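You operate a simulated robot arm through the tools that you are given. There is no shell and no other tool.

You are at the controls of a simulated robot arm. One attempt, no reset.

## Task
Wash the blue-ring cup in the wash box and stand it on the drip rack.
Fine: shut the box's lid; leave the fan on.
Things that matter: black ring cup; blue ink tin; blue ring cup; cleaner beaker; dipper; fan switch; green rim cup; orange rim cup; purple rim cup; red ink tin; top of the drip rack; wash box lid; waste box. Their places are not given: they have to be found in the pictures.

The check looks at the end state, three seconds after you hand in, the way a careful person would. Anything else that was tipped, shoved, dropped, spilled or broken makes it a failure. Lids that push on must go on centred and level and be pressed home; caps that screw on are set level and turned clockwise until they are tight.

## Robot
A 7-joint arm with a three-finger gripper, fixed in place. Base frame: the origin is on the floor under the middle of its stand, x ahead of it, y to its left, z up; the work surface is at about z = 800. Units: mm, rad, N and s.
It reaches about 1342 mm from its shoulder. Its first joint turns from -2.897 to 2.897 rad. Payload 2.69 kg.
Tool frame: the origin (TCP) lies between the finger pads and is the grasp point; the fingertips stand 30 mm ahead of it; z points along the fingers, y is the line along which they close. The gripper opens to 128 mm; its body begins 117 mm behind the TCP.
Orientation is that of the tool frame in the base frame, as [roll, pitch, yaw] about the fixed x, y, z axes, in that order (R = Rz(yaw) Ry(pitch) Rx(roll)). With the fingers straight down and closing along the base's y, the tool's x points along the base's -x, its y along +y and its z along -z.

## Interface
- The arm moves only by the tool jog_arm. Its argument "rows" is a list of rows, each an object of numbers (a shift or turn left out is 0, a gripper value left out holds the last): "x", "y", "z": the shift along the tool's x, y, z in mm; "wx", "wy", "wz": the turn, a rotation vector about the tool's x, y, z in rad. In form: [{"x": .., "y": .., "z": .., "wx": .., "wy": .., "wz": ..}, ...]. A call has 1 to 20 rows; each row shifts and turns the commanded pose from where the row before left it, along the tool's axes as they then stand. "fingers" is the gripper command, from -1 (fully open) to 1 (shut), values between in proportion, set as the call begins (left out, the last holds). Rows are played at 5 a second. More than 50 mm and 0.15 rad between two rows, or a gripper value outside its range, and nothing of the call is played. Where a pose cannot be reached the arm comes as near as it can. A force on the tool above 40 N (or 10 N above the force at the start of the call, whichever is more), or a blocked arm, ends the call early, and 0.2 s more pass. The fingers move at their own pace (about 127 mm/s each) and stop on an object; they squeeze with about 30 N. The grip force told is the motor's: it shows also when the fingers shut on nothing. Time passes only in rows, and 0.2 s behind the last, so rows that do not move let the fingers close. It gives the time, the measured TCP pose, the force on the tool (base axes), the opening and the grip force at its end, in the units of the frame above (readings bear some noise), with the torque about the TCP (base axes, N m) and any sound that the robot's microphone picked up.
- Cameras (640 x 400 px; columns grow to the right, rows downward): "scene" is fixed at [47.9, -498.3, 1453.9]; the picture's right is [0.13, -0.99, 0.00], its down [-0.63, -0.09, -0.77] and it looks along [0.76, 0.10, -0.64] (base axes); focal length 214 px, centre (320, 200). "wrist" rides on the gripper at [58, 54, -131] in the tool frame; the picture's right is [-0.68, 0.74, 0.00], its down [-0.62, -0.57, -0.55] and it looks along [-0.40, -0.37, 0.84] (tool axes); focal length 234 px, centre (320, 200).
- get_image(camera): a new picture of that camera. It takes no simulated time.
- move_column(by): moves the trunk up (or, below 0, down) by that many mm; the arm rides with it, the base frame stays. It gives what a move gives, with no picture.
- measure_at(camera, pixels): for up to 12 pixels [column, row] of the newest picture of that camera ("zoom" is the newest enlarged one), the place [x, y, z] in the base frame of the surface seen there, good to about 3 mm. It takes no simulated time.
- zoom(camera, box): a new picture of the part [left, top, right, bottom] of that camera's present view, enlarged. It takes no simulated time.
- close_job(): hands the job in; it is judged then, once.

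Open the gripper and draw the arm clear of the work before you hand the job in, unless the task says otherwise.

The tools are called after "Call:" as name(argument=value, ...) on one line, values as JSON. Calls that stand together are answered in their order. jog_arm: Moves the arm, as the interface text tells. Its arguments: {"type":"object","properties":{"rows":{"type":"array","items":{"type":"object","properties":{"x":{"type":"number"},"y":{"type":"number"},"z":{"type":"number"},"wx":{"type":"number"},"wy":{"type":"number"},"wz":{"type":"number"}}}},"fingers":{"type":"number"}},"required":["rows"]} The other tools are called the same way: move_column (by) moves the trunk up or down; get_image (camera) takes a picture; measure_at (camera, pixels) gives the place of the surface under pixels of a picture; zoom (camera, box) takes an enlarged picture of a part of a camera's view; close_job () hands the job in.

At the start:

```text
time: 0.0
ee_pos: [661.8, 448.4, 1258.3]
orientation: [-3.141, -0.001, 3.14]
ft_force: [0.7, 0.0, -0.9]
ft_torque: [-0.02, 0.02, 0.02]
opening: 127.8
finger_force: 0.0
trunk travel left (down, up): [-250.0, 100.0]
```

scene: 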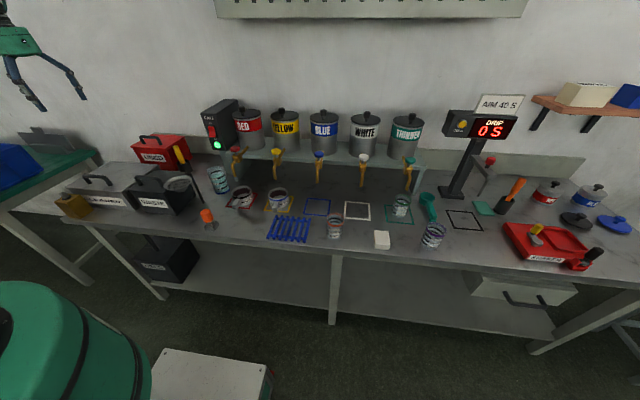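
wrist: 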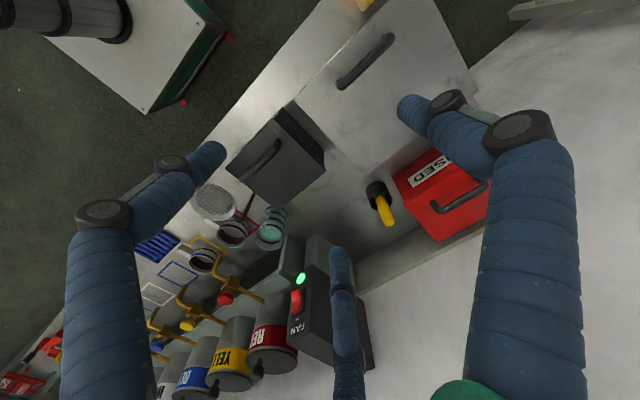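

The scene picture shows a row of cups, boxes at the left, and a fan switch at about (213,140). I'll enlarge several regions to identify the objects.

Call:
zoom(camera="scene", box=[50, 120, 250, 245])

Call:
zoom(camera="scene", box=[220, 130, 420, 255])

Call:
zoom(camera="scene", box=[380, 90, 640, 275])

```text
3.20 times, centred on (150, 182) of scene
```

zoom: 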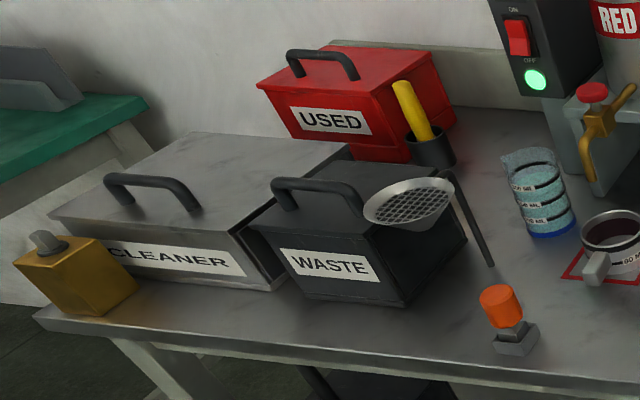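

```text
3.20 times, centred on (320, 192) of scene
```

zoom: 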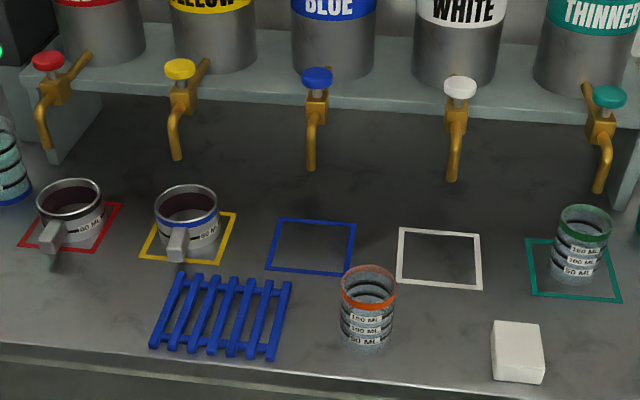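

```text
2.16 times, centred on (510, 182) of scene
```

zoom: 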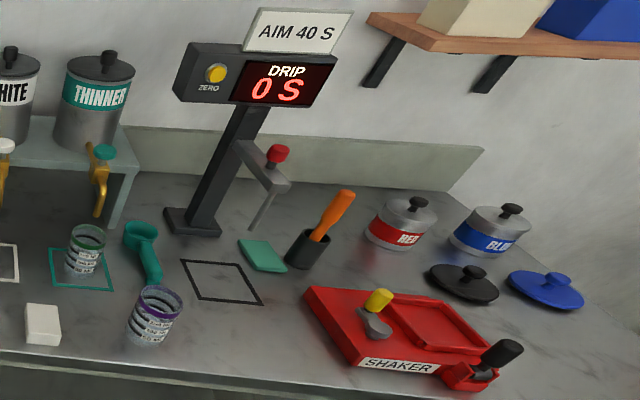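

The blue-ring cup appears to be the handled metal cup at scene (278,197), and the wash box looks like the "CLEANER" box at (100,185). I'll zoom tighter on these to see what's in the cup, how the lids work and what state the fan switch is in.

Call:
zoom(camera="scene", box=[225, 175, 305, 225])

Call:
zoom(camera="scene", box=[190, 90, 270, 140])

Call:
zoom(camera="scene", box=[50, 160, 146, 220])

Call:
zoom(camera="scene", box=[130, 150, 226, 220])

Call:
zoom(camera="wrist", box=[200, 0, 520, 200])

Call:
zoom(camera="wrist", box=[130, 150, 370, 300])

```text
8.00 times, centred on (265, 200) of scene
```

zoom: 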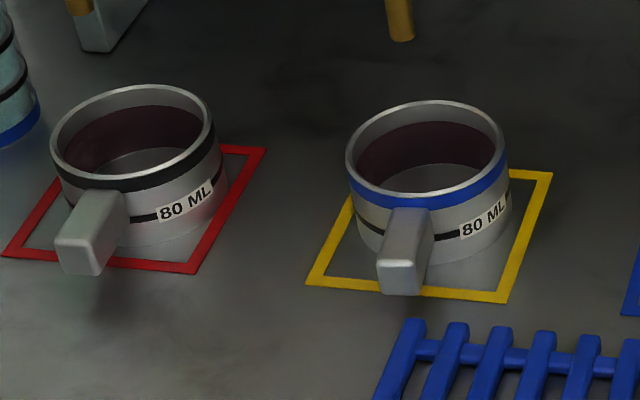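

```text
8.00 times, centred on (230, 115) of scene
```

zoom: 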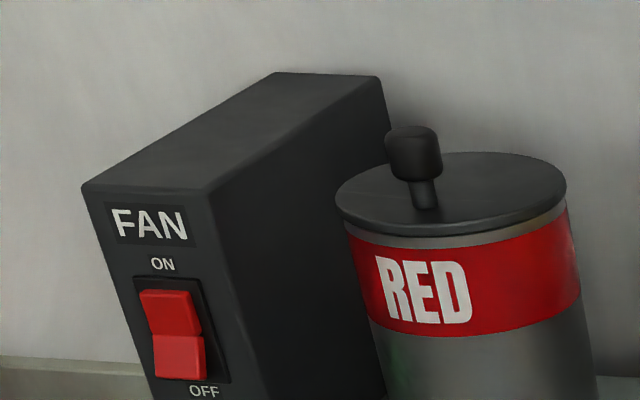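

```text
6.67 times, centred on (98, 190) of scene
```

zoom: 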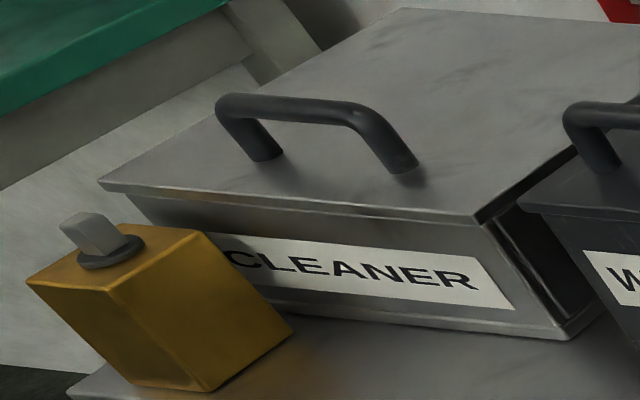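

```text
5.71 times, centred on (178, 185) of scene
```

zoom: 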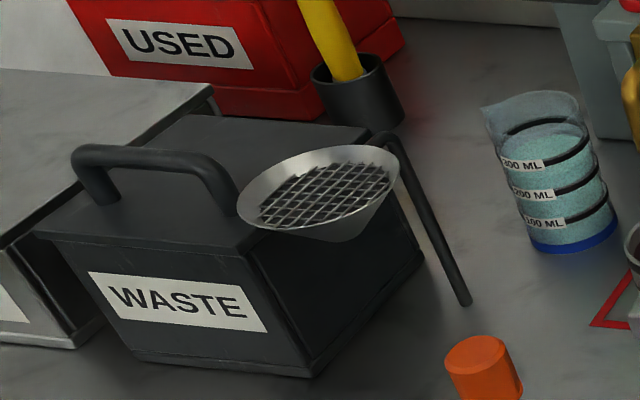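

```text
2.00 times, centred on (360, 100) of wrist
```

zoom: 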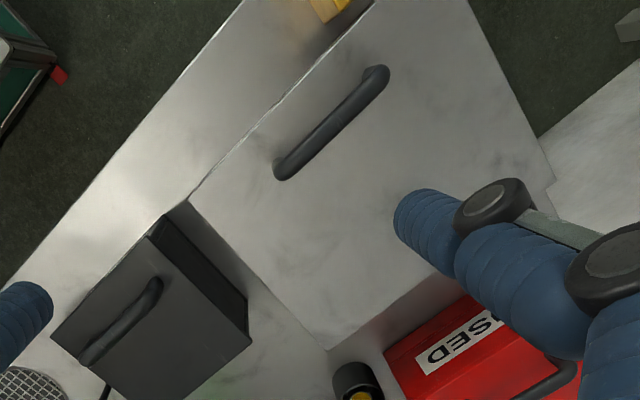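

```text
2.67 times, centred on (250, 225) of wrist
```

zoom: 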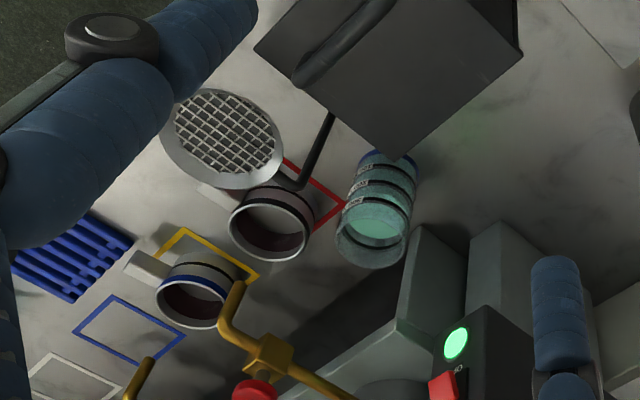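

The fan lamp is lit green and both 80 ML cups have a dark film inside. I'll measure key points: the blue-ring cup, its neighbours, the rack, the box and its handle.

Call:
zoom(camera="scene", box=[225, 175, 305, 225])

Call:
measure_at(camera="zoom", pixels=[[350, 165], [500, 135], [425, 107], [430, 205], [400, 270], [430, 180], [400, 225], [430, 225], [130, 170], [90, 240], [525, 290], [470, 230]])

Call:
measure_at(camera="scene", pixels=[[85, 180], [98, 177], [111, 184], [67, 190], [121, 192], [148, 166], [108, 163], [270, 238], [306, 241], [277, 217], [309, 221], [288, 230]])

```text
8.00 times, centred on (265, 200) of scene
```

zoom: 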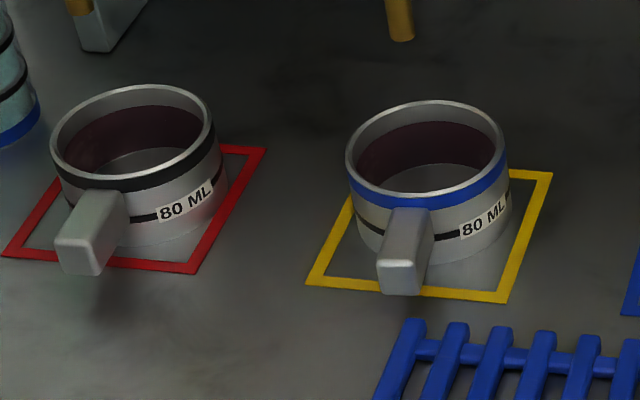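

```text
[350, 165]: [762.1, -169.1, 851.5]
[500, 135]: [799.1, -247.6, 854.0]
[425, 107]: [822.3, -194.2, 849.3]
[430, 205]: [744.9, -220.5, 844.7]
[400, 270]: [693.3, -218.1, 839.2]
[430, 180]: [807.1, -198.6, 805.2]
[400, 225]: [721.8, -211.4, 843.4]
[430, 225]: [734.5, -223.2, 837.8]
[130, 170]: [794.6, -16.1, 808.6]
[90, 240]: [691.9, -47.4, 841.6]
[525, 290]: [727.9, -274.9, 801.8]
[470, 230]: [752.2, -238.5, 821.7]
```

```text
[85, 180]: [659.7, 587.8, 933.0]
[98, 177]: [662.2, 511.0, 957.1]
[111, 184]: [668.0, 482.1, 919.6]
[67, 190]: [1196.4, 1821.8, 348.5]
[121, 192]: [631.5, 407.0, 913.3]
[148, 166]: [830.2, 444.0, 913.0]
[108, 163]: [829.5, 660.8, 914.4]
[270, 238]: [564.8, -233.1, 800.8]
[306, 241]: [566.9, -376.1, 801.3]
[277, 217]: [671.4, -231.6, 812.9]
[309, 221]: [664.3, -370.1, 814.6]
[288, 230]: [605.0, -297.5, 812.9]
```

The cup's rim is at z≈853 with its handle pointing towards −x, the lid top is at z≈913, and the handle bar lies along y at x≈662, z≈957. Next I'll measure tall obstacles, the box edges and the fan switch.

Call:
measure_at(camera="scene", pixels=[[246, 108], [324, 112], [406, 115], [222, 100], [212, 132], [217, 144], [500, 100], [160, 140], [130, 205], [75, 200], [186, 170], [177, 184]])

Call:
zoom(camera="scene", box=[200, 115, 240, 155])

Call:
zoom(camera="scene", box=[60, 140, 156, 200])

Call:
measure_at(camera="zoom", pixels=[[40, 308], [405, 345], [330, 142], [590, 165], [180, 250], [330, 290], [160, 270], [230, 225], [290, 240], [620, 190], [480, 240], [420, 370]])

```text
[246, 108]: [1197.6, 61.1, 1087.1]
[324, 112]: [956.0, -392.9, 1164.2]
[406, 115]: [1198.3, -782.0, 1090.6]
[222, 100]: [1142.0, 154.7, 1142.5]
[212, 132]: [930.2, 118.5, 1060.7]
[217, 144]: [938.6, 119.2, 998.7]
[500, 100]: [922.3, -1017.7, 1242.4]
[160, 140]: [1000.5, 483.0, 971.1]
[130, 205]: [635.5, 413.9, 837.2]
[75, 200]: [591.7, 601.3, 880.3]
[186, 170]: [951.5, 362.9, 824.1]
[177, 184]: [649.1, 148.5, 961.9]
```

```text
10.00 times, centred on (220, 135) of scene
```

zoom: 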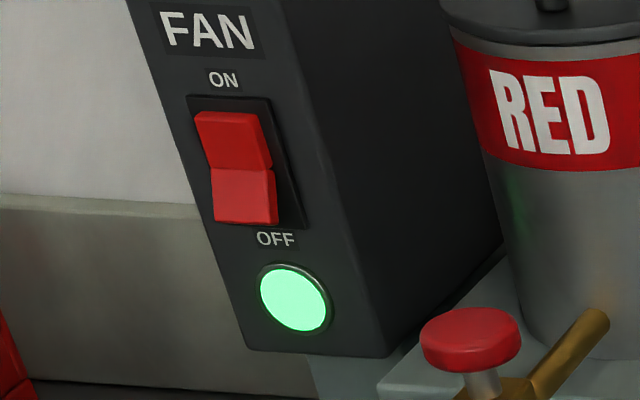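

```text
6.67 times, centred on (108, 170) of scene
```

zoom: 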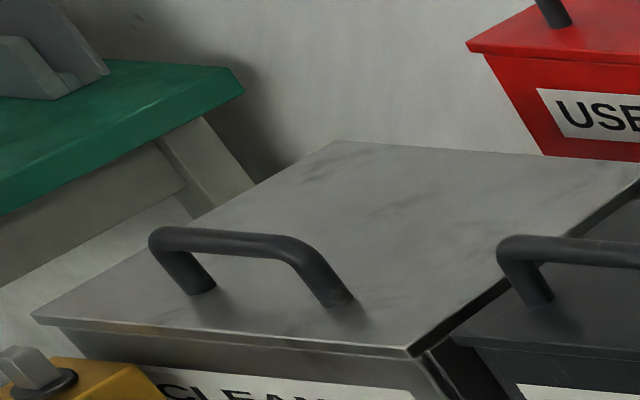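

```text
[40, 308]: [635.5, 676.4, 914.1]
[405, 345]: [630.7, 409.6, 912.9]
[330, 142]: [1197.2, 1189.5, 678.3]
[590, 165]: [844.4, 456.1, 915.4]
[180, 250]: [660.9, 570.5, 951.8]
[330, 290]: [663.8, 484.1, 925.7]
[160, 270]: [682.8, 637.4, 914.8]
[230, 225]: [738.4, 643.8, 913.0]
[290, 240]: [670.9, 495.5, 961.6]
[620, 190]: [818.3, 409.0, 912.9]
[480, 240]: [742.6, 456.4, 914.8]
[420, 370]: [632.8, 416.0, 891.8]
```

The lamp is lit green, so the fan is on. The yellow tap hangs over the cup's square, so I'll measure the taps, the lid's back edge and the small orange-topped item.

Call:
zoom(camera="scene", box=[225, 135, 321, 195])

Call:
measure_at(camera="zoom", pixels=[[340, 105], [350, 150], [335, 210], [330, 290], [75, 85], [65, 140], [70, 285], [620, 130], [625, 310], [400, 130], [320, 170], [430, 330]])

Call:
measure_at(camera="scene", pixels=[[115, 163], [120, 164], [140, 165], [154, 167], [207, 212], [211, 225], [190, 185], [203, 203], [217, 172], [218, 188], [70, 205], [148, 180]])

```text
6.67 times, centred on (273, 165) of scene
```

zoom: 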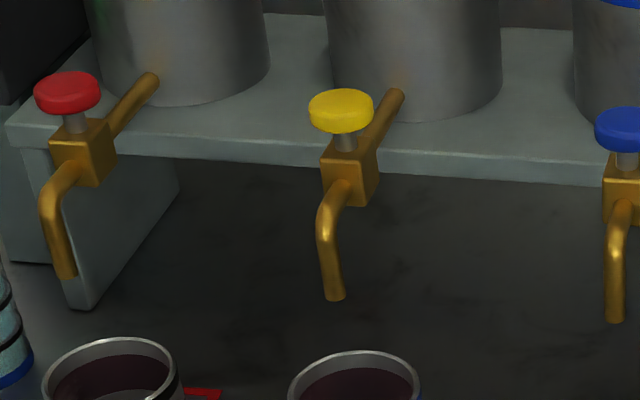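

```text
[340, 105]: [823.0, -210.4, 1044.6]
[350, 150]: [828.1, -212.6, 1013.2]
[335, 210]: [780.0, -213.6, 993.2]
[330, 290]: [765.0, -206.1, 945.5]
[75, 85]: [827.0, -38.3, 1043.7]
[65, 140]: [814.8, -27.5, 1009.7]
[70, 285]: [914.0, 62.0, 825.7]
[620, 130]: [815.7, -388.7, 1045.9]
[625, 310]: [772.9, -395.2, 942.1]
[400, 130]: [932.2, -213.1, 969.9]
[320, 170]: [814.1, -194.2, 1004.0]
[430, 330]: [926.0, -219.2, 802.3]
```

```text
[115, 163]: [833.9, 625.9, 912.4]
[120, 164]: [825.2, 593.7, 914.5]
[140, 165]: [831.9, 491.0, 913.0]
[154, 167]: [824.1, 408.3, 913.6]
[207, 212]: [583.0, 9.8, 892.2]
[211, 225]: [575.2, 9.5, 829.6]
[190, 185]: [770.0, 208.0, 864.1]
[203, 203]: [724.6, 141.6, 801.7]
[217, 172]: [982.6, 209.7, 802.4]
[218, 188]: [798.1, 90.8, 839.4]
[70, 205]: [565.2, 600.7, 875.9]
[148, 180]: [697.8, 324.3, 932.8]
```

The yellow tap's spout tip is at (765,−206,945), so the grip on the cup handle has to come in tilted from the front. I'll close the fingers in free air and look with the wrist camera to learn their geometry.

Call:
jog_arm(rows=[{"x": 0}, {"x": 0}, {"x": 0}, {"x": 0}, {"x": 0}], fingers=1)

Call:
get_image(camera="wrist")

```text
time: 1.2
ee_pos: [662.3, 448.0, 1258.9]
orientation: [3.142, 0.002, 3.141]
ft_force: [0.1, 0.1, 0.3]
ft_torque: [0.01, -0.01, 0.0]
opening: 2.1
finger_force: 30.3
trunk travel left (down, up): [-250.0, 100.0]
```

```text
taken
```

wrist: 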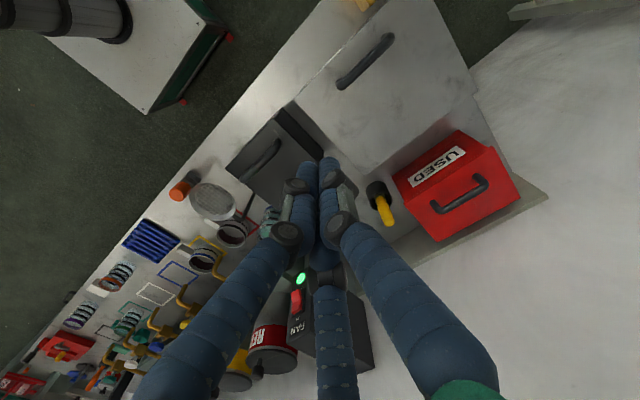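

Closed, all three fingers converge at the centre. Now I'll reopen part-way and measure the lid handle and lid edges from the wrist view; the handle is at about wrist (365,62).

Call:
jog_arm(rows=[{"x": 0}, {"x": 0}, {"x": 0}], fingers=0)

Call:
get_image(camera="wrist")

Call:
zoom(camera="wrist", box=[280, 0, 536, 160])

Call:
measure_at(camera="zoom", pixels=[[150, 205], [265, 90], [205, 145], [170, 190], [248, 108], [40, 260], [500, 195], [245, 420], [400, 10], [480, 240], [490, 300], [430, 330]])

```text
time: 2.0
ee_pos: [661.5, 446.6, 1258.6]
orientation: [3.141, 0.0, -3.141]
ft_force: [-1.0, -0.5, -0.3]
ft_torque: [-0.03, -0.04, -0.03]
opening: 63.8
finger_force: 0.1
trunk travel left (down, up): [-250.0, 100.0]
```

```text
taken
```

wrist: 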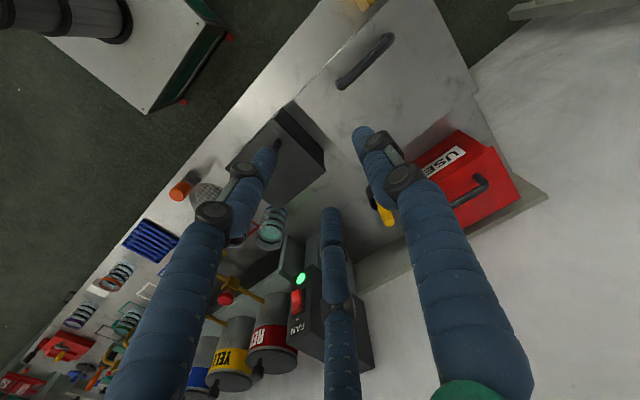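

```text
2.50 times, centred on (408, 80) of wrist
```

zoom: 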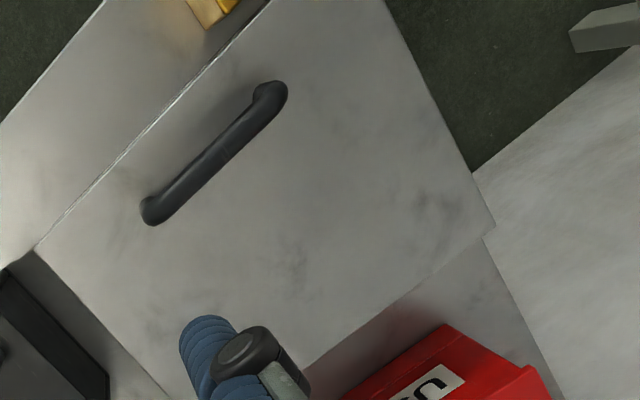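

```text
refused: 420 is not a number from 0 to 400
```

The lid and its handle are clear in the zoom, with the bar running from (150,210) to (270,90). I'll measure those points again with in-range pixels.

Call:
measure_at(camera="zoom", pixels=[[150, 210], [272, 88], [208, 150], [175, 185], [245, 112], [38, 248], [495, 225], [165, 390], [395, 10], [470, 245], [430, 275], [320, 355]])

```text
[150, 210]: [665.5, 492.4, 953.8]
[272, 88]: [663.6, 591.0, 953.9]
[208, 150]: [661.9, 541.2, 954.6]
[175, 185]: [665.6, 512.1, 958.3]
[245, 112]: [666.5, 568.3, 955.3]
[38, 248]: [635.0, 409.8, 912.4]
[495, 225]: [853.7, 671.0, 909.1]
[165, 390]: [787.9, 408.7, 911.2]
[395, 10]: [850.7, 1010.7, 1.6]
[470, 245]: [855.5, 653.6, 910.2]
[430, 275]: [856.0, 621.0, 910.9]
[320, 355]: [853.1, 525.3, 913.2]
```

The handle bar's centre is at about (664,540,949), the lid spans x 633–855 and y 408–672, and it's hinged at the back. I'll yaw the tool −90° so the fingers close across the bar, then shift over it at height.

Call:
jog_arm(rows=[{"wz": -0.1428}, {"wz": -0.1428}, {"wz": -0.1428}, {"wz": -0.1428}, {"wz": -0.1428}, {"wz": -0.1428}, {"wz": -0.1428}, {"wz": -0.1428}, {"wz": -0.1428}, {"wz": -0.1428}, {"wz": -0.1428}, {"x": -31}, {"x": -31}, {"x": -31, "y": -2.5}], fingers=0)

Call:
get_image(camera="wrist")

```text
time: 5.0
ee_pos: [664.5, 539.7, 1258.5]
orientation: [3.142, -0.002, -1.57]
ft_force: [-0.4, 0.0, 0.1]
ft_torque: [0.02, -0.02, 0.02]
opening: 64.3
finger_force: 0.0
trunk travel left (down, up): [-250.0, 100.0]
```

```text
taken
```

wrist: 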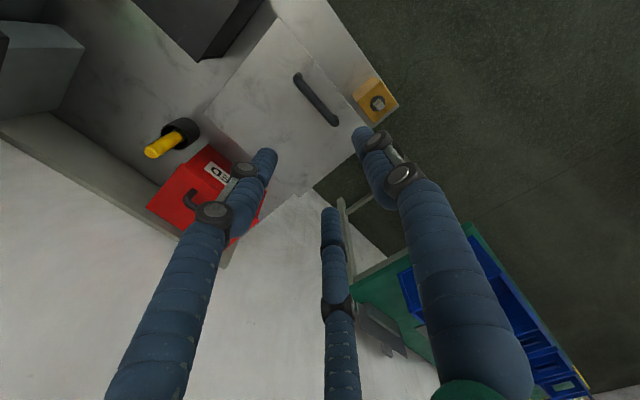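

The yaw came out right and TCP is over the bar at (664.5,539.7). I'll descend to just above it, then take a look.

Call:
jog_arm(rows=[{"z": 45}, {"z": 45}, {"z": 45}, {"z": 45}, {"z": 45}, {"z": 20}], fingers=0)

Call:
get_image(camera="wrist")

Call:
zoom(camera="scene", box=[40, 90, 168, 210])

```text
time: 6.4
ee_pos: [665.8, 541.2, 1013.3]
orientation: [3.141, 0.0, -1.572]
ft_force: [-0.3, 0.5, -0.2]
ft_torque: [-0.03, 0.0, 0.0]
opening: 64.0
finger_force: 0.1
trunk travel left (down, up): [-250.0, 100.0]
```

```text
taken
```

wrist: 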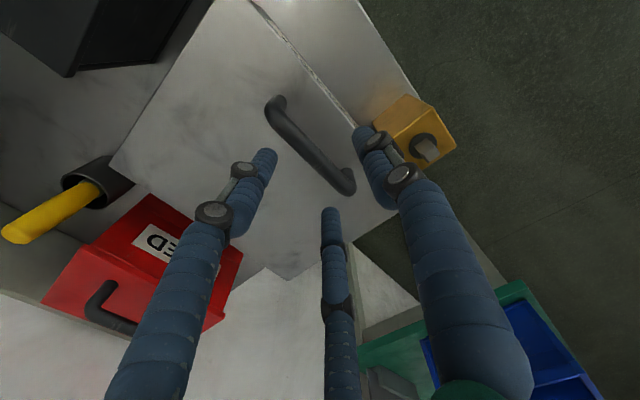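

```text
3.33 times, centred on (104, 150) of scene
```

zoom: 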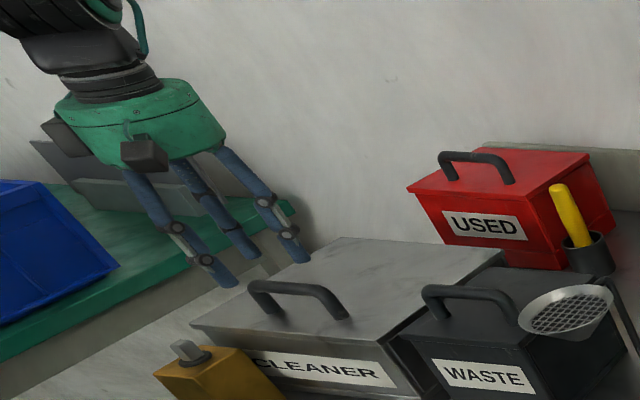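

The fingers straddle the bar with room on both sides. I'll descend the last 60 mm and close on the bar.

Call:
jog_arm(rows=[{"z": 20}, {"z": 20}, {"z": 20}, {"z": 0}], fingers=0)

Call:
zoom(camera="scene", box=[60, 130, 156, 200])

```text
time: 7.4
ee_pos: [664.1, 540.7, 953.4]
orientation: [-3.141, 0.001, -1.572]
ft_force: [8.4, -1.6, 0.1]
ft_torque: [-0.16, -0.01, -0.23]
opening: 66.9
finger_force: 1.2
trunk travel left (down, up): [-250.0, 100.0]
```

```text
5.71 times, centred on (108, 165) of scene
```

zoom: 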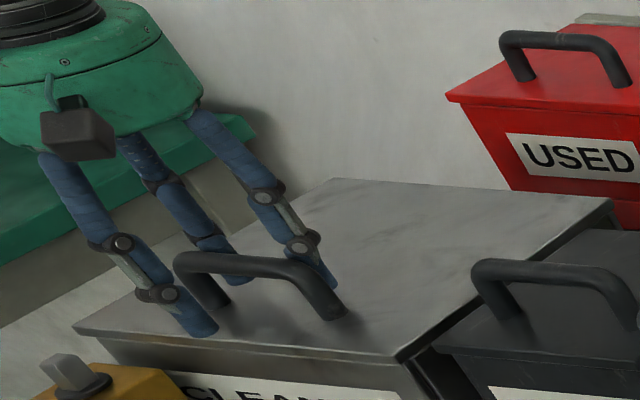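

A side force of 8 N suggests the rear fingers are touching the handle's posts. I'll lift 25 mm, narrow the opening and come down again.

Call:
jog_arm(rows=[{"z": -25}, {"z": 0}], fingers=0)

Call:
jog_arm(rows=[{"z": 0}, {"z": 0}, {"z": 10}, {"z": 13}, {"z": 0}], fingers=0.4)

Call:
get_image(camera="wrist")

```text
time: 7.9
ee_pos: [669.9, 540.3, 978.4]
orientation: [-3.134, 0.003, -1.573]
ft_force: [10.9, -1.2, -3.4]
ft_torque: [-0.11, -0.04, -0.04]
opening: 68.2
finger_force: 3.0
trunk travel left (down, up): [-250.0, 100.0]
stopped in row 2: the force on the tool passed its limit at 48 N (the readings are from after the stop); the commanded pose is now the measured one
```

```text
time: 9.1
ee_pos: [669.1, 541.7, 956.4]
orientation: [-3.135, 0.004, -1.573]
ft_force: [22.9, 5.6, 7.6]
ft_torque: [0.09, -0.21, 0.16]
opening: 45.6
finger_force: 5.0
trunk travel left (down, up): [-250.0, 100.0]
```

```text
taken
```

wrist: 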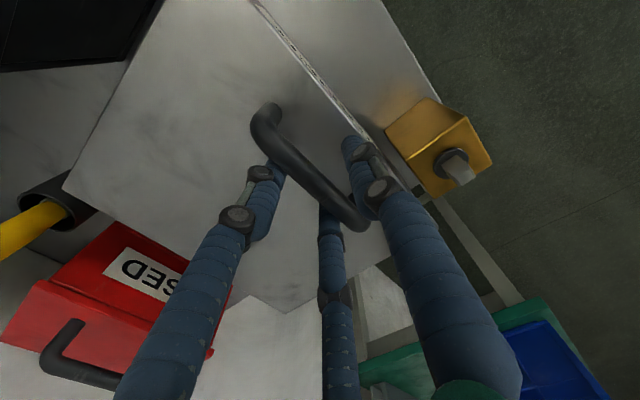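

The three fingers close radially, so with the bar on the tool's y=0 line the two rear fingers (inner faces at y_t≈−10) press on it. I'll shift the TCP about 5 mm towards +x to take the load off, then close.

Call:
jog_arm(rows=[{"y": -4}, {"y": 0}], fingers=0.3)

```text
time: 9.7
ee_pos: [670.2, 539.8, 955.8]
orientation: [-3.139, 0.001, -1.572]
ft_force: [0.5, -0.3, -0.7]
ft_torque: [0.02, 0.0, 0.0]
opening: 44.7
finger_force: 0.0
trunk travel left (down, up): [-250.0, 100.0]
```

The load is gone (0.5 N) with the TCP at x=670. I'll close on the bar.

Call:
jog_arm(rows=[{"z": 0}, {"z": 0}, {"z": 0}, {"z": 0}], fingers=1)

Call:
get_image(camera="wrist")

```text
time: 10.6
ee_pos: [675.0, 539.2, 956.1]
orientation: [-3.135, 0.004, -1.572]
ft_force: [8.9, -1.9, -4.0]
ft_torque: [-1.25, -0.17, 0.15]
opening: 24.0
finger_force: 45.4
trunk travel left (down, up): [-250.0, 100.0]
stopped in row 4: the force on the tool passed its limit at 41 N (the readings are from after the stop); the commanded pose is now the measured one
```

```text
taken
```

wrist: 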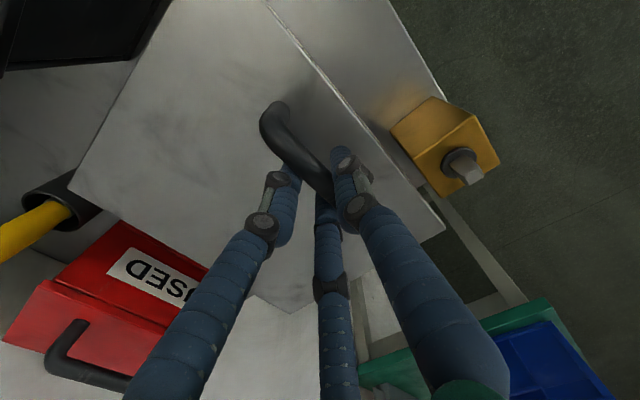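

The bar is held (opening 24). Before lifting I'll measure the USED box behind the lid, since the open lid will swing towards it.

Call:
get_image(camera="scene")

Call:
measure_at(camera="scene", pixels=[[133, 148], [150, 153], [165, 157], [150, 160], [143, 139], [165, 138], [185, 146], [173, 152], [182, 170]])

Call:
measure_at(camera="wrist", pixels=[[40, 290], [120, 225], [200, 270], [60, 330], [45, 360], [15, 345], [150, 310], [110, 355]])

```text
taken
```

scene: 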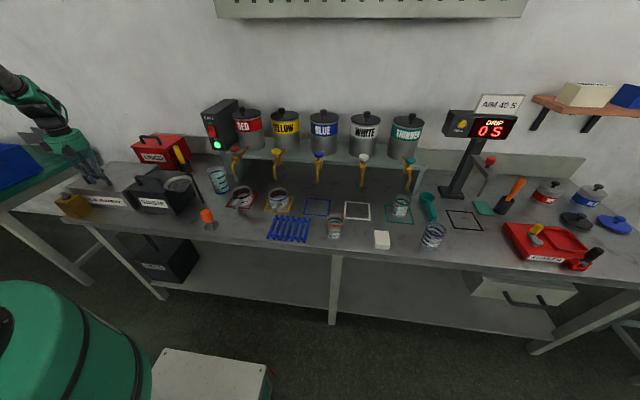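

```text
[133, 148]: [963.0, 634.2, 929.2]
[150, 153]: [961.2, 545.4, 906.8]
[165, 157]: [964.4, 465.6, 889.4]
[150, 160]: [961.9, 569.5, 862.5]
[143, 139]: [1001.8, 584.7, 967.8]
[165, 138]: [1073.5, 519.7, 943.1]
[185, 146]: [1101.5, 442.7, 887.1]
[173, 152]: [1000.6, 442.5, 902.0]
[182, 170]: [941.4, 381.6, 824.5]
```

```text
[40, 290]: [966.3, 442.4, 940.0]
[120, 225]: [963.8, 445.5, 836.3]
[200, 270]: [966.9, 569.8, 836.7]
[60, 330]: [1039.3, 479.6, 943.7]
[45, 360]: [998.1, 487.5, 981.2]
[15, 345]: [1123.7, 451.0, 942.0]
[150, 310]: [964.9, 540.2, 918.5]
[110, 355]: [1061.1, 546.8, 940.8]
```

The USED box's front is at x≈963, well clear of the lid's swing to vertical. The bar has to pivot between the fingers as the lid opens, so I'll regrip 9 mm higher with the bar nearer the fingertips.

Call:
jog_arm(rows=[{"z": 0}, {"z": 0}, {"z": -9}, {"z": 0}], fingers=0.35)

Call:
jog_arm(rows=[{"z": 0}, {"z": 0}, {"z": 0}, {"z": 0}], fingers=1)

```text
time: 11.6
ee_pos: [673.4, 540.6, 965.4]
orientation: [-3.136, 0.003, -1.573]
ft_force: [0.7, 0.0, 0.5]
ft_torque: [0.0, 0.01, -0.01]
opening: 41.5
finger_force: 0.0
trunk travel left (down, up): [-250.0, 100.0]
```

```text
time: 12.6
ee_pos: [674.3, 537.9, 964.9]
orientation: [-3.134, 0.004, -1.573]
ft_force: [19.8, -15.7, -1.4]
ft_torque: [-0.36, -0.3, 0.25]
opening: 24.7
finger_force: 45.3
trunk travel left (down, up): [-250.0, 100.0]
```

The bar is gripped with about 15 mm to the tips. I'll start the lift along the hinge arc (hinge near x=853, z=905) for the first 15° and check the forces.

Call:
jog_arm(rows=[{"y": -2, "z": -8.1}, {"y": -2.5, "z": -8.1}, {"y": -2.8, "z": -8}, {"y": -3.2, "z": -7.8}, {"y": -3.5, "z": -7.8}, {"y": -3.8, "z": -7.5}], fingers=1)

Call:
zoom(camera="scene", box=[60, 110, 188, 210])

```text
time: 14.0
ee_pos: [692.4, 538.8, 1011.1]
orientation: [-3.135, 0.002, -1.573]
ft_force: [18.8, -8.0, -14.5]
ft_torque: [-0.21, -0.1, -0.06]
opening: 24.7
finger_force: 44.8
trunk travel left (down, up): [-250.0, 100.0]
```

```text
4.00 times, centred on (124, 160) of scene
```

zoom: 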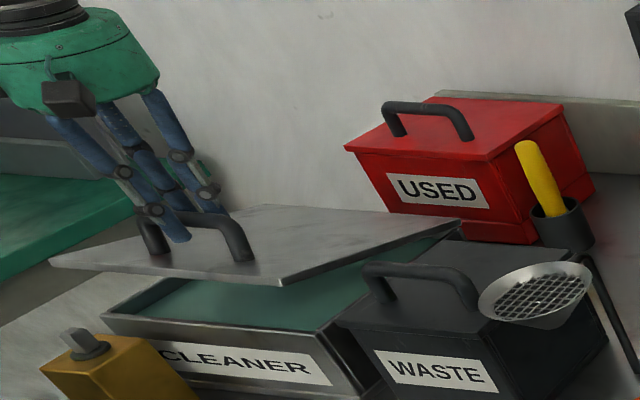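

The lid is lifting cleanly and teal cleaner shows inside. I'll continue the arc from 15° to 45°.

Call:
jog_arm(rows=[{"y": -4.2, "z": -7.3}, {"y": -4.4, "z": -7.2}, {"y": -4.8, "z": -7.0}, {"y": -5.1, "z": -6.8}, {"y": -5.4, "z": -6.5}, {"y": -5.6, "z": -6.3}, {"y": -5.9, "z": -6.0}, {"y": -6.1, "z": -5.7}, {"y": -6.4, "z": -5.5}, {"y": -6.7, "z": -5.3}, {"y": -6.9, "z": -4.9}, {"y": -7.0, "z": -4.6}], fingers=1)

Call:
zoom(camera="scene", box=[60, 90, 188, 210])

```text
time: 16.6
ee_pos: [758.7, 538.7, 1087.5]
orientation: [-3.134, 0.003, -1.574]
ft_force: [-0.3, -4.4, -5.1]
ft_torque: [-0.35, 0.18, -0.37]
opening: 24.8
finger_force: 44.4
trunk travel left (down, up): [-250.0, 100.0]
```

```text
3.33 times, centred on (124, 150) of scene
```

zoom: 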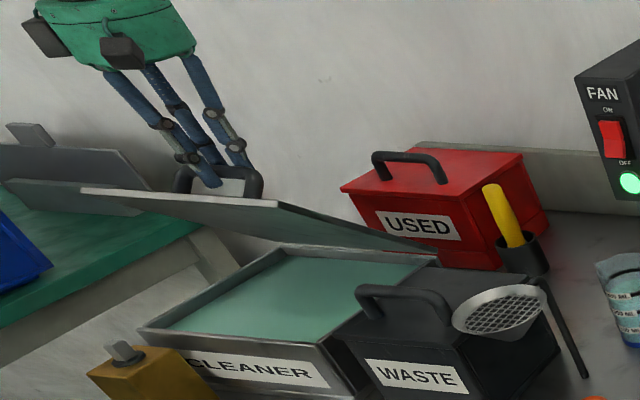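

The lid is at about 45° with low forces. I'll carry on to about 75°.

Call:
jog_arm(rows=[{"y": -7.3, "z": -4.3}, {"y": -7.4, "z": -4.0}, {"y": -7.6, "z": -3.6}, {"y": -7.8, "z": -3.3}, {"y": -7.9, "z": -3.0}, {"y": -8.0, "z": -2.6}, {"y": -8.1, "z": -2.3}, {"y": -8.3, "z": -1.9}, {"y": -8.3, "z": -1.5}, {"y": -8.3, "z": -1.2}, {"y": -8.4, "z": -0.9}, {"y": -8.5, "z": -0.5}], fingers=1)

Call:
zoom(camera="scene", box=[60, 90, 188, 210])

Call:
get_image(camera="wrist")

```text
time: 19.2
ee_pos: [855.4, 539.0, 1116.2]
orientation: [-3.133, 0.004, -1.574]
ft_force: [0.4, 6.7, -3.0]
ft_torque: [0.18, 0.03, -0.62]
opening: 25.0
finger_force: 44.9
trunk travel left (down, up): [-250.0, 100.0]
```

```text
3.33 times, centred on (124, 150) of scene
```

zoom: 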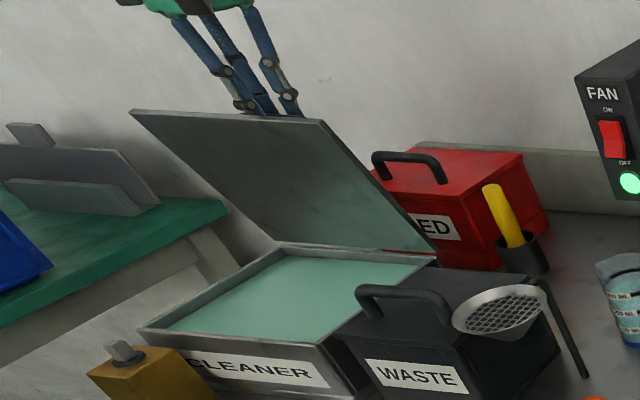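

```text
taken
```

wrist: 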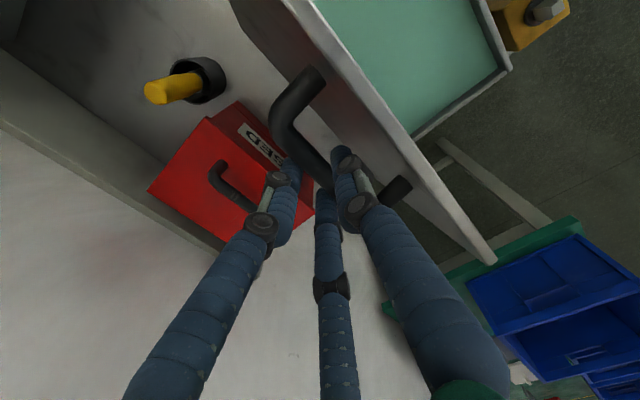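

The lid is at about 73°, with the front finger close to its edge. I'll continue to about 90° while leaning the gripper back so it stays clear of the lid.

Call:
jog_arm(rows=[{"y": -9.1, "z": 0.3, "wx": -0.035}, {"y": -9.1, "z": 0.4, "wx": -0.035}, {"y": -9.05, "z": 0.5, "wx": -0.035}, {"y": -9.1, "z": 0.4, "wx": -0.035}, {"y": -9.1, "z": 0.5, "wx": -0.035}, {"y": -9.1, "z": 0.5, "wx": -0.035}], fingers=1)

Call:
zoom(camera="scene", box=[60, 90, 188, 210])

Call:
get_image(camera="wrist")

```text
time: 20.4
ee_pos: [894.9, 538.1, 1113.7]
orientation: [2.984, -0.003, -1.575]
ft_force: [-5.9, 2.3, -10.8]
ft_torque: [1.15, -0.17, -0.49]
opening: 25.4
finger_force: 45.0
trunk travel left (down, up): [-250.0, 100.0]
stopped in row 5: the force on the tool passed its limit at 60 N (the readings are from after the stop); the commanded pose is now the measured one
```

```text
3.33 times, centred on (124, 150) of scene
```

zoom: 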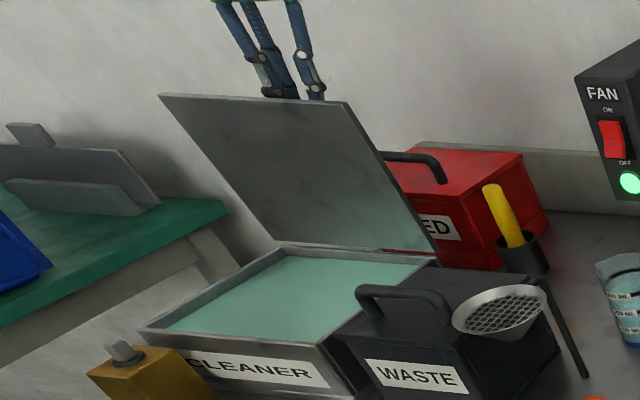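

```text
taken
```

wrist: 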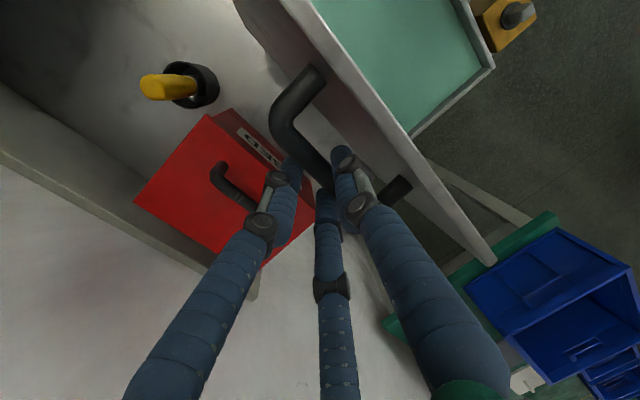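

The force limit tripped with the lid close to vertical, so this may be the hinge stop or the finger binding. I'll measure the lid's edges to get its angle.

Call:
measure_at(camera="zoom", pixels=[[340, 108], [428, 245], [180, 105], [275, 235], [260, 108], [350, 240], [300, 170], [240, 290], [380, 300], [200, 325], [330, 345], [300, 255]])

```text
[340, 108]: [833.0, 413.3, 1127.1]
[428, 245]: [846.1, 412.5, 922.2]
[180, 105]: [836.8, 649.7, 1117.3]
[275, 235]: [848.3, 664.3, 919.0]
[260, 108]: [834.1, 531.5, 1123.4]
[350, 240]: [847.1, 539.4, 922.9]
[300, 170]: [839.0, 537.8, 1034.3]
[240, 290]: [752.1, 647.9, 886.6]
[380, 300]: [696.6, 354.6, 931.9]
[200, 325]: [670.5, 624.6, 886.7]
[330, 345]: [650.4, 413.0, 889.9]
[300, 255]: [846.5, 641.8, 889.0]
```

The lid is at about 86° and the cleaner surface is at z≈888. I'll lean the gripper another 10° about the bar so the front finger is relieved, without moving the lid.

Call:
jog_arm(rows=[{"y": -0.6, "z": 0.3, "wx": -0.035}, {"y": -0.6, "z": 0.3, "wx": -0.035}, {"y": -0.6, "z": 0.3, "wx": -0.035}, {"y": -0.6, "z": 0.3, "wx": -0.035}, {"y": -0.6, "z": 0.3, "wx": -0.035}], fingers=1)

Call:
jog_arm(rows=[{"y": -5, "z": -0.6}, {"y": -5, "z": -0.3}, {"y": -5, "z": -0.2}], fingers=1)

Call:
zoom(camera="scene", box=[60, 90, 188, 210])

Call:
measure_at(camera="zoom", pixels=[[340, 108], [428, 245], [260, 108], [350, 240], [300, 170]])

```text
time: 20.8
ee_pos: [887.2, 538.3, 1114.1]
orientation: [2.956, 0.007, -1.572]
ft_force: [-2.7, 10.1, -2.2]
ft_torque: [0.9, 0.36, -0.73]
opening: 25.2
finger_force: 44.8
out of reach, approached as far as the arm can: row 1
trunk travel left (down, up): [-250.0, 100.0]
stopped in row 2: the force on the tool passed its limit at 44 N (the readings are from after the stop); the commanded pose is now the measured one
```

```text
time: 21.6
ee_pos: [899.2, 537.6, 1113.4]
orientation: [2.961, 0.006, -1.571]
ft_force: [-1.7, 32.2, -4.4]
ft_torque: [0.33, 0.02, -1.02]
opening: 25.1
finger_force: 45.0
out of reach, approached as far as the arm can: row 3
trunk travel left (down, up): [-250.0, 100.0]
```

```text
3.33 times, centred on (124, 150) of scene
```

zoom: 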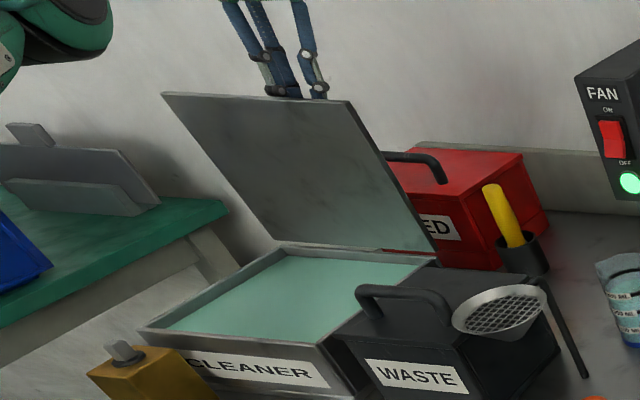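

```text
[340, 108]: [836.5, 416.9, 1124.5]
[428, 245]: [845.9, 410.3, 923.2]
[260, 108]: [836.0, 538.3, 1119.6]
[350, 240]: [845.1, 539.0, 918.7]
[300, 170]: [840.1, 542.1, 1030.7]
```

The arm is at its reach limit with the lid at about 87°. I'll loosen the fingers slightly while still caging the bar, to see whether the lid stays up by itself.

Call:
jog_arm(rows=[{"z": 0}, {"z": 0}], fingers=0.5)

Call:
zoom(camera="scene", box=[60, 90, 188, 210])

Call:
measure_at(camera="zoom", pixels=[[340, 108], [428, 245], [260, 108], [350, 240], [300, 170]])

Call:
get_image(camera="wrist")

```text
time: 22.2
ee_pos: [899.3, 534.3, 1115.9]
orientation: [2.96, 0.006, -1.573]
ft_force: [0.1, 0.6, -0.2]
ft_torque: [-0.09, -0.05, 0.01]
opening: 31.9
finger_force: 0.1
trunk travel left (down, up): [-250.0, 100.0]
```

```text
3.33 times, centred on (124, 150) of scene
```

zoom: 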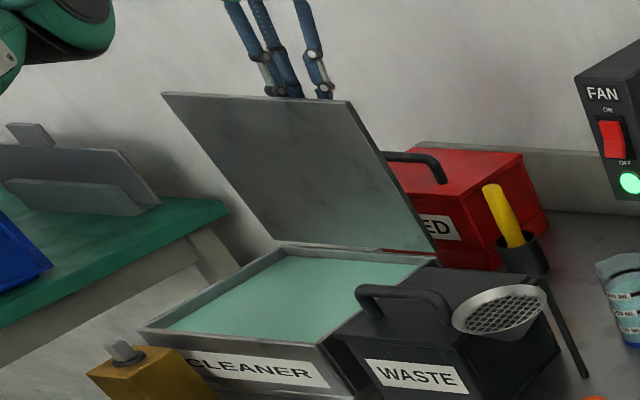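

```text
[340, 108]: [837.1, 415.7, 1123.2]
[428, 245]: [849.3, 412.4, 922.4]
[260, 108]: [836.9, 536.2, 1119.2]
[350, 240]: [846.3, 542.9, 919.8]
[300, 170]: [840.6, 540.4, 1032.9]
```

```text
taken
```

wrist: 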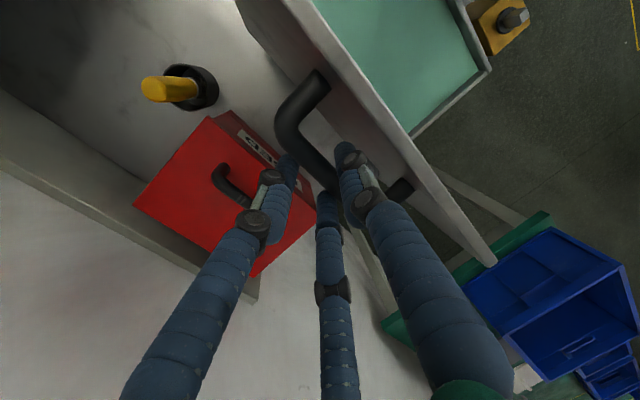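

With the fingers loose the force is zero and the lid hasn't moved. I'll wait about 2 s with a slightly wider cage to confirm it stays.

Call:
jog_arm(rows=[{"z": 0}, {"z": 0}, {"z": 0}, {"z": 0}, {"z": 0}, {"z": 0}, {"z": 0}, {"z": 0}, {"z": 0}, {"z": 0}], fingers=0.4)

Call:
zoom(camera="scene", box=[60, 90, 188, 210])

Call:
measure_at(camera="zoom", pixels=[[340, 108], [428, 245], [260, 108], [350, 240], [300, 170]])

Call:
get_image(camera="wrist")

```text
time: 24.4
ee_pos: [899.0, 534.1, 1113.8]
orientation: [2.961, 0.005, -1.574]
ft_force: [1.3, -0.1, -0.3]
ft_torque: [-0.01, 0.02, -0.06]
opening: 38.7
finger_force: 0.0
trunk travel left (down, up): [-250.0, 100.0]
```

```text
3.33 times, centred on (124, 150) of scene
```

zoom: 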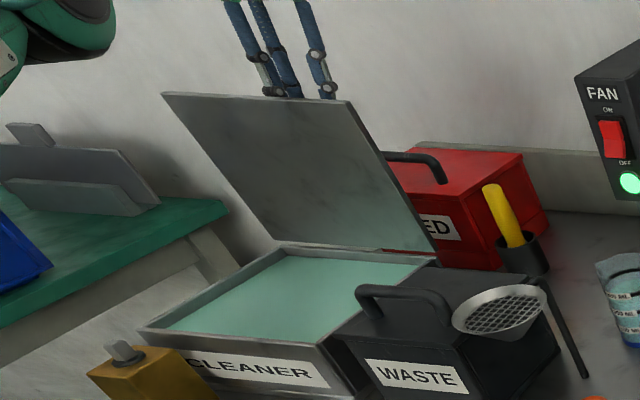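

```text
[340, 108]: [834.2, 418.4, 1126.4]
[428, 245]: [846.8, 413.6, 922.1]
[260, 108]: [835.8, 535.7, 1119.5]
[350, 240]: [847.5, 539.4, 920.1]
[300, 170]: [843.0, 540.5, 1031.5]
```

```text
taken
```

wrist: 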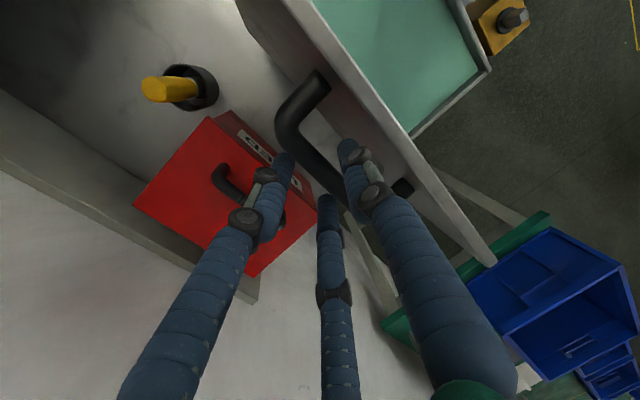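

The lid holds at about 87° unaided. I'll withdraw the fingers straight up off the bar.

Call:
jog_arm(rows=[{"y": 3.6, "z": -19.7}, {"y": 3.6, "z": -19.7}, {"y": 5.4, "z": -29.5}, {"y": 7.2, "z": -39.4}], fingers=0.4)

Call:
zoom(camera="scene", box=[60, 50, 220, 210])

```text
time: 25.4
ee_pos: [887.2, 526.9, 1206.4]
orientation: [2.957, 0.004, -1.573]
ft_force: [1.5, -0.3, -1.3]
ft_torque: [-0.05, 0.16, 0.0]
opening: 38.4
finger_force: 0.0
out of reach, approached as far as the arm can: row 2, 3, 4
trunk travel left (down, up): [-250.0, 100.0]
```

```text
2.50 times, centred on (140, 130) of scene
```

zoom: 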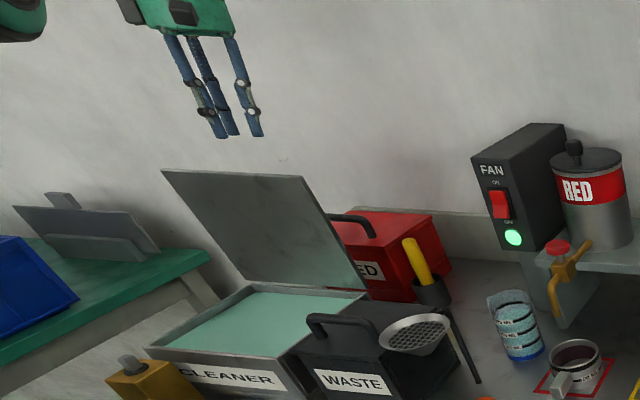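

The gripper is clear and the lid stands open. I'll undo the lean, back out to x≈700 at height and yaw back so the fingers close along y.

Call:
jog_arm(rows=[{"y": 45, "wx": 0.046}, {"y": 45, "wx": 0.046}, {"y": 45, "wx": 0.046}, {"y": 45, "wx": 0.046}, {"wz": 0.1428}, {"wz": 0.1428}, {"wz": 0.1428}, {"wz": 0.1428}, {"wz": 0.1428}, {"wz": 0.1428}, {"wz": 0.1428}, {"wz": 0.1428}, {"wz": 0.1428}, {"wz": 0.1428}, {"wz": 0.1428}], fingers=0)

Call:
get_image(camera="wrist")

```text
time: 25.8
ee_pos: [836.3, 520.1, 1132.9]
orientation: [2.94, -0.041, -1.572]
ft_force: [3.4, -2.3, 19.3]
ft_torque: [-0.72, -0.25, 0.28]
opening: 69.2
finger_force: 2.7
trunk travel left (down, up): [-250.0, 100.0]
stopped in row 2: the force on the tool passed its limit at 53 N (the readings are from after the stop); the commanded pose is now the measured one
```

```text
taken
```

wrist: 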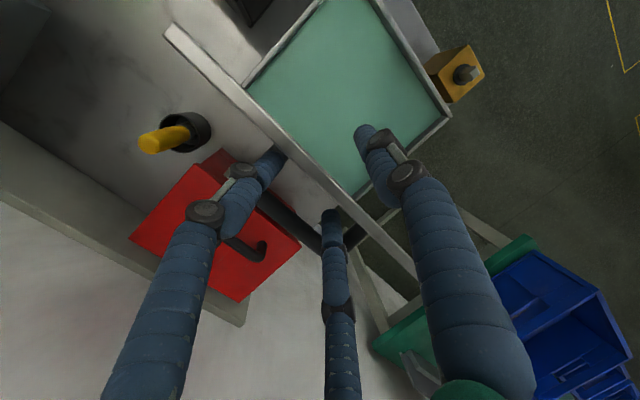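

The TCP dropped unexpectedly to z=1133 near the reach limit, and the fingers now straddle the lid's top edge. I'll check the scene before moving.

Call:
zoom(camera="scene", box=[60, 50, 220, 210])

Call:
measure_at(camera="zoom", pixels=[[300, 183], [358, 280], [180, 175], [255, 283], [240, 180], [270, 230]])

```text
2.50 times, centred on (140, 130) of scene
```

zoom: 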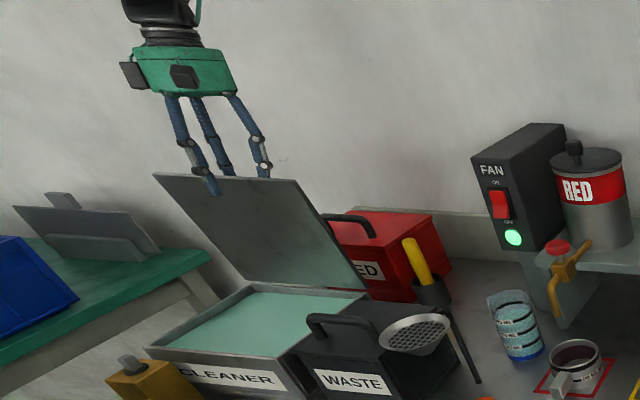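

```text
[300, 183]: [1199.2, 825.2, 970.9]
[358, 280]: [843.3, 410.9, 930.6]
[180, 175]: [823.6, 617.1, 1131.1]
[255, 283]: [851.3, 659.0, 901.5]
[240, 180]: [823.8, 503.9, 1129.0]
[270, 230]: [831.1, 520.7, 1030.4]
```

The lid is still open (about 84°) with its edge between the fingers. I'll lift straight up while bringing the tool back to vertical, in small steps.

Call:
jog_arm(rows=[{"y": 1, "z": -14.7}, {"y": 2, "z": -14.7, "wx": 0.05}, {"y": 2.3, "z": -15, "wx": 0.05}, {"y": 1.5, "z": -15, "wx": 0.05}, {"y": 0.8, "z": -15, "wx": 0.05}], fingers=0)

Call:
zoom(camera="scene", box=[60, 50, 220, 210])

```text
time: 27.0
ee_pos: [834.1, 522.5, 1203.6]
orientation: [3.135, -0.043, -1.572]
ft_force: [0.1, 0.2, 0.0]
ft_torque: [0.01, 0.0, 0.01]
opening: 64.0
finger_force: 0.2
trunk travel left (down, up): [-250.0, 100.0]
```

```text
2.50 times, centred on (140, 130) of scene
```

zoom: 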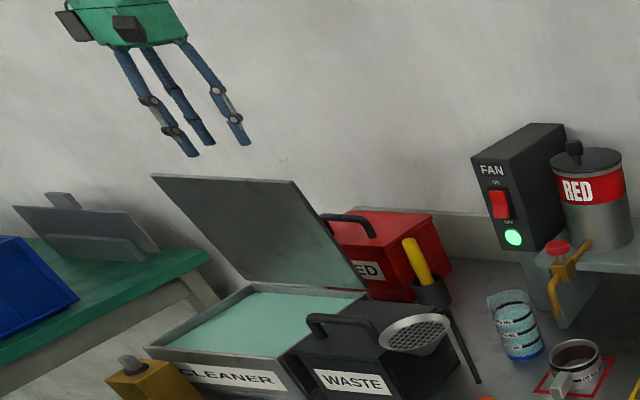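

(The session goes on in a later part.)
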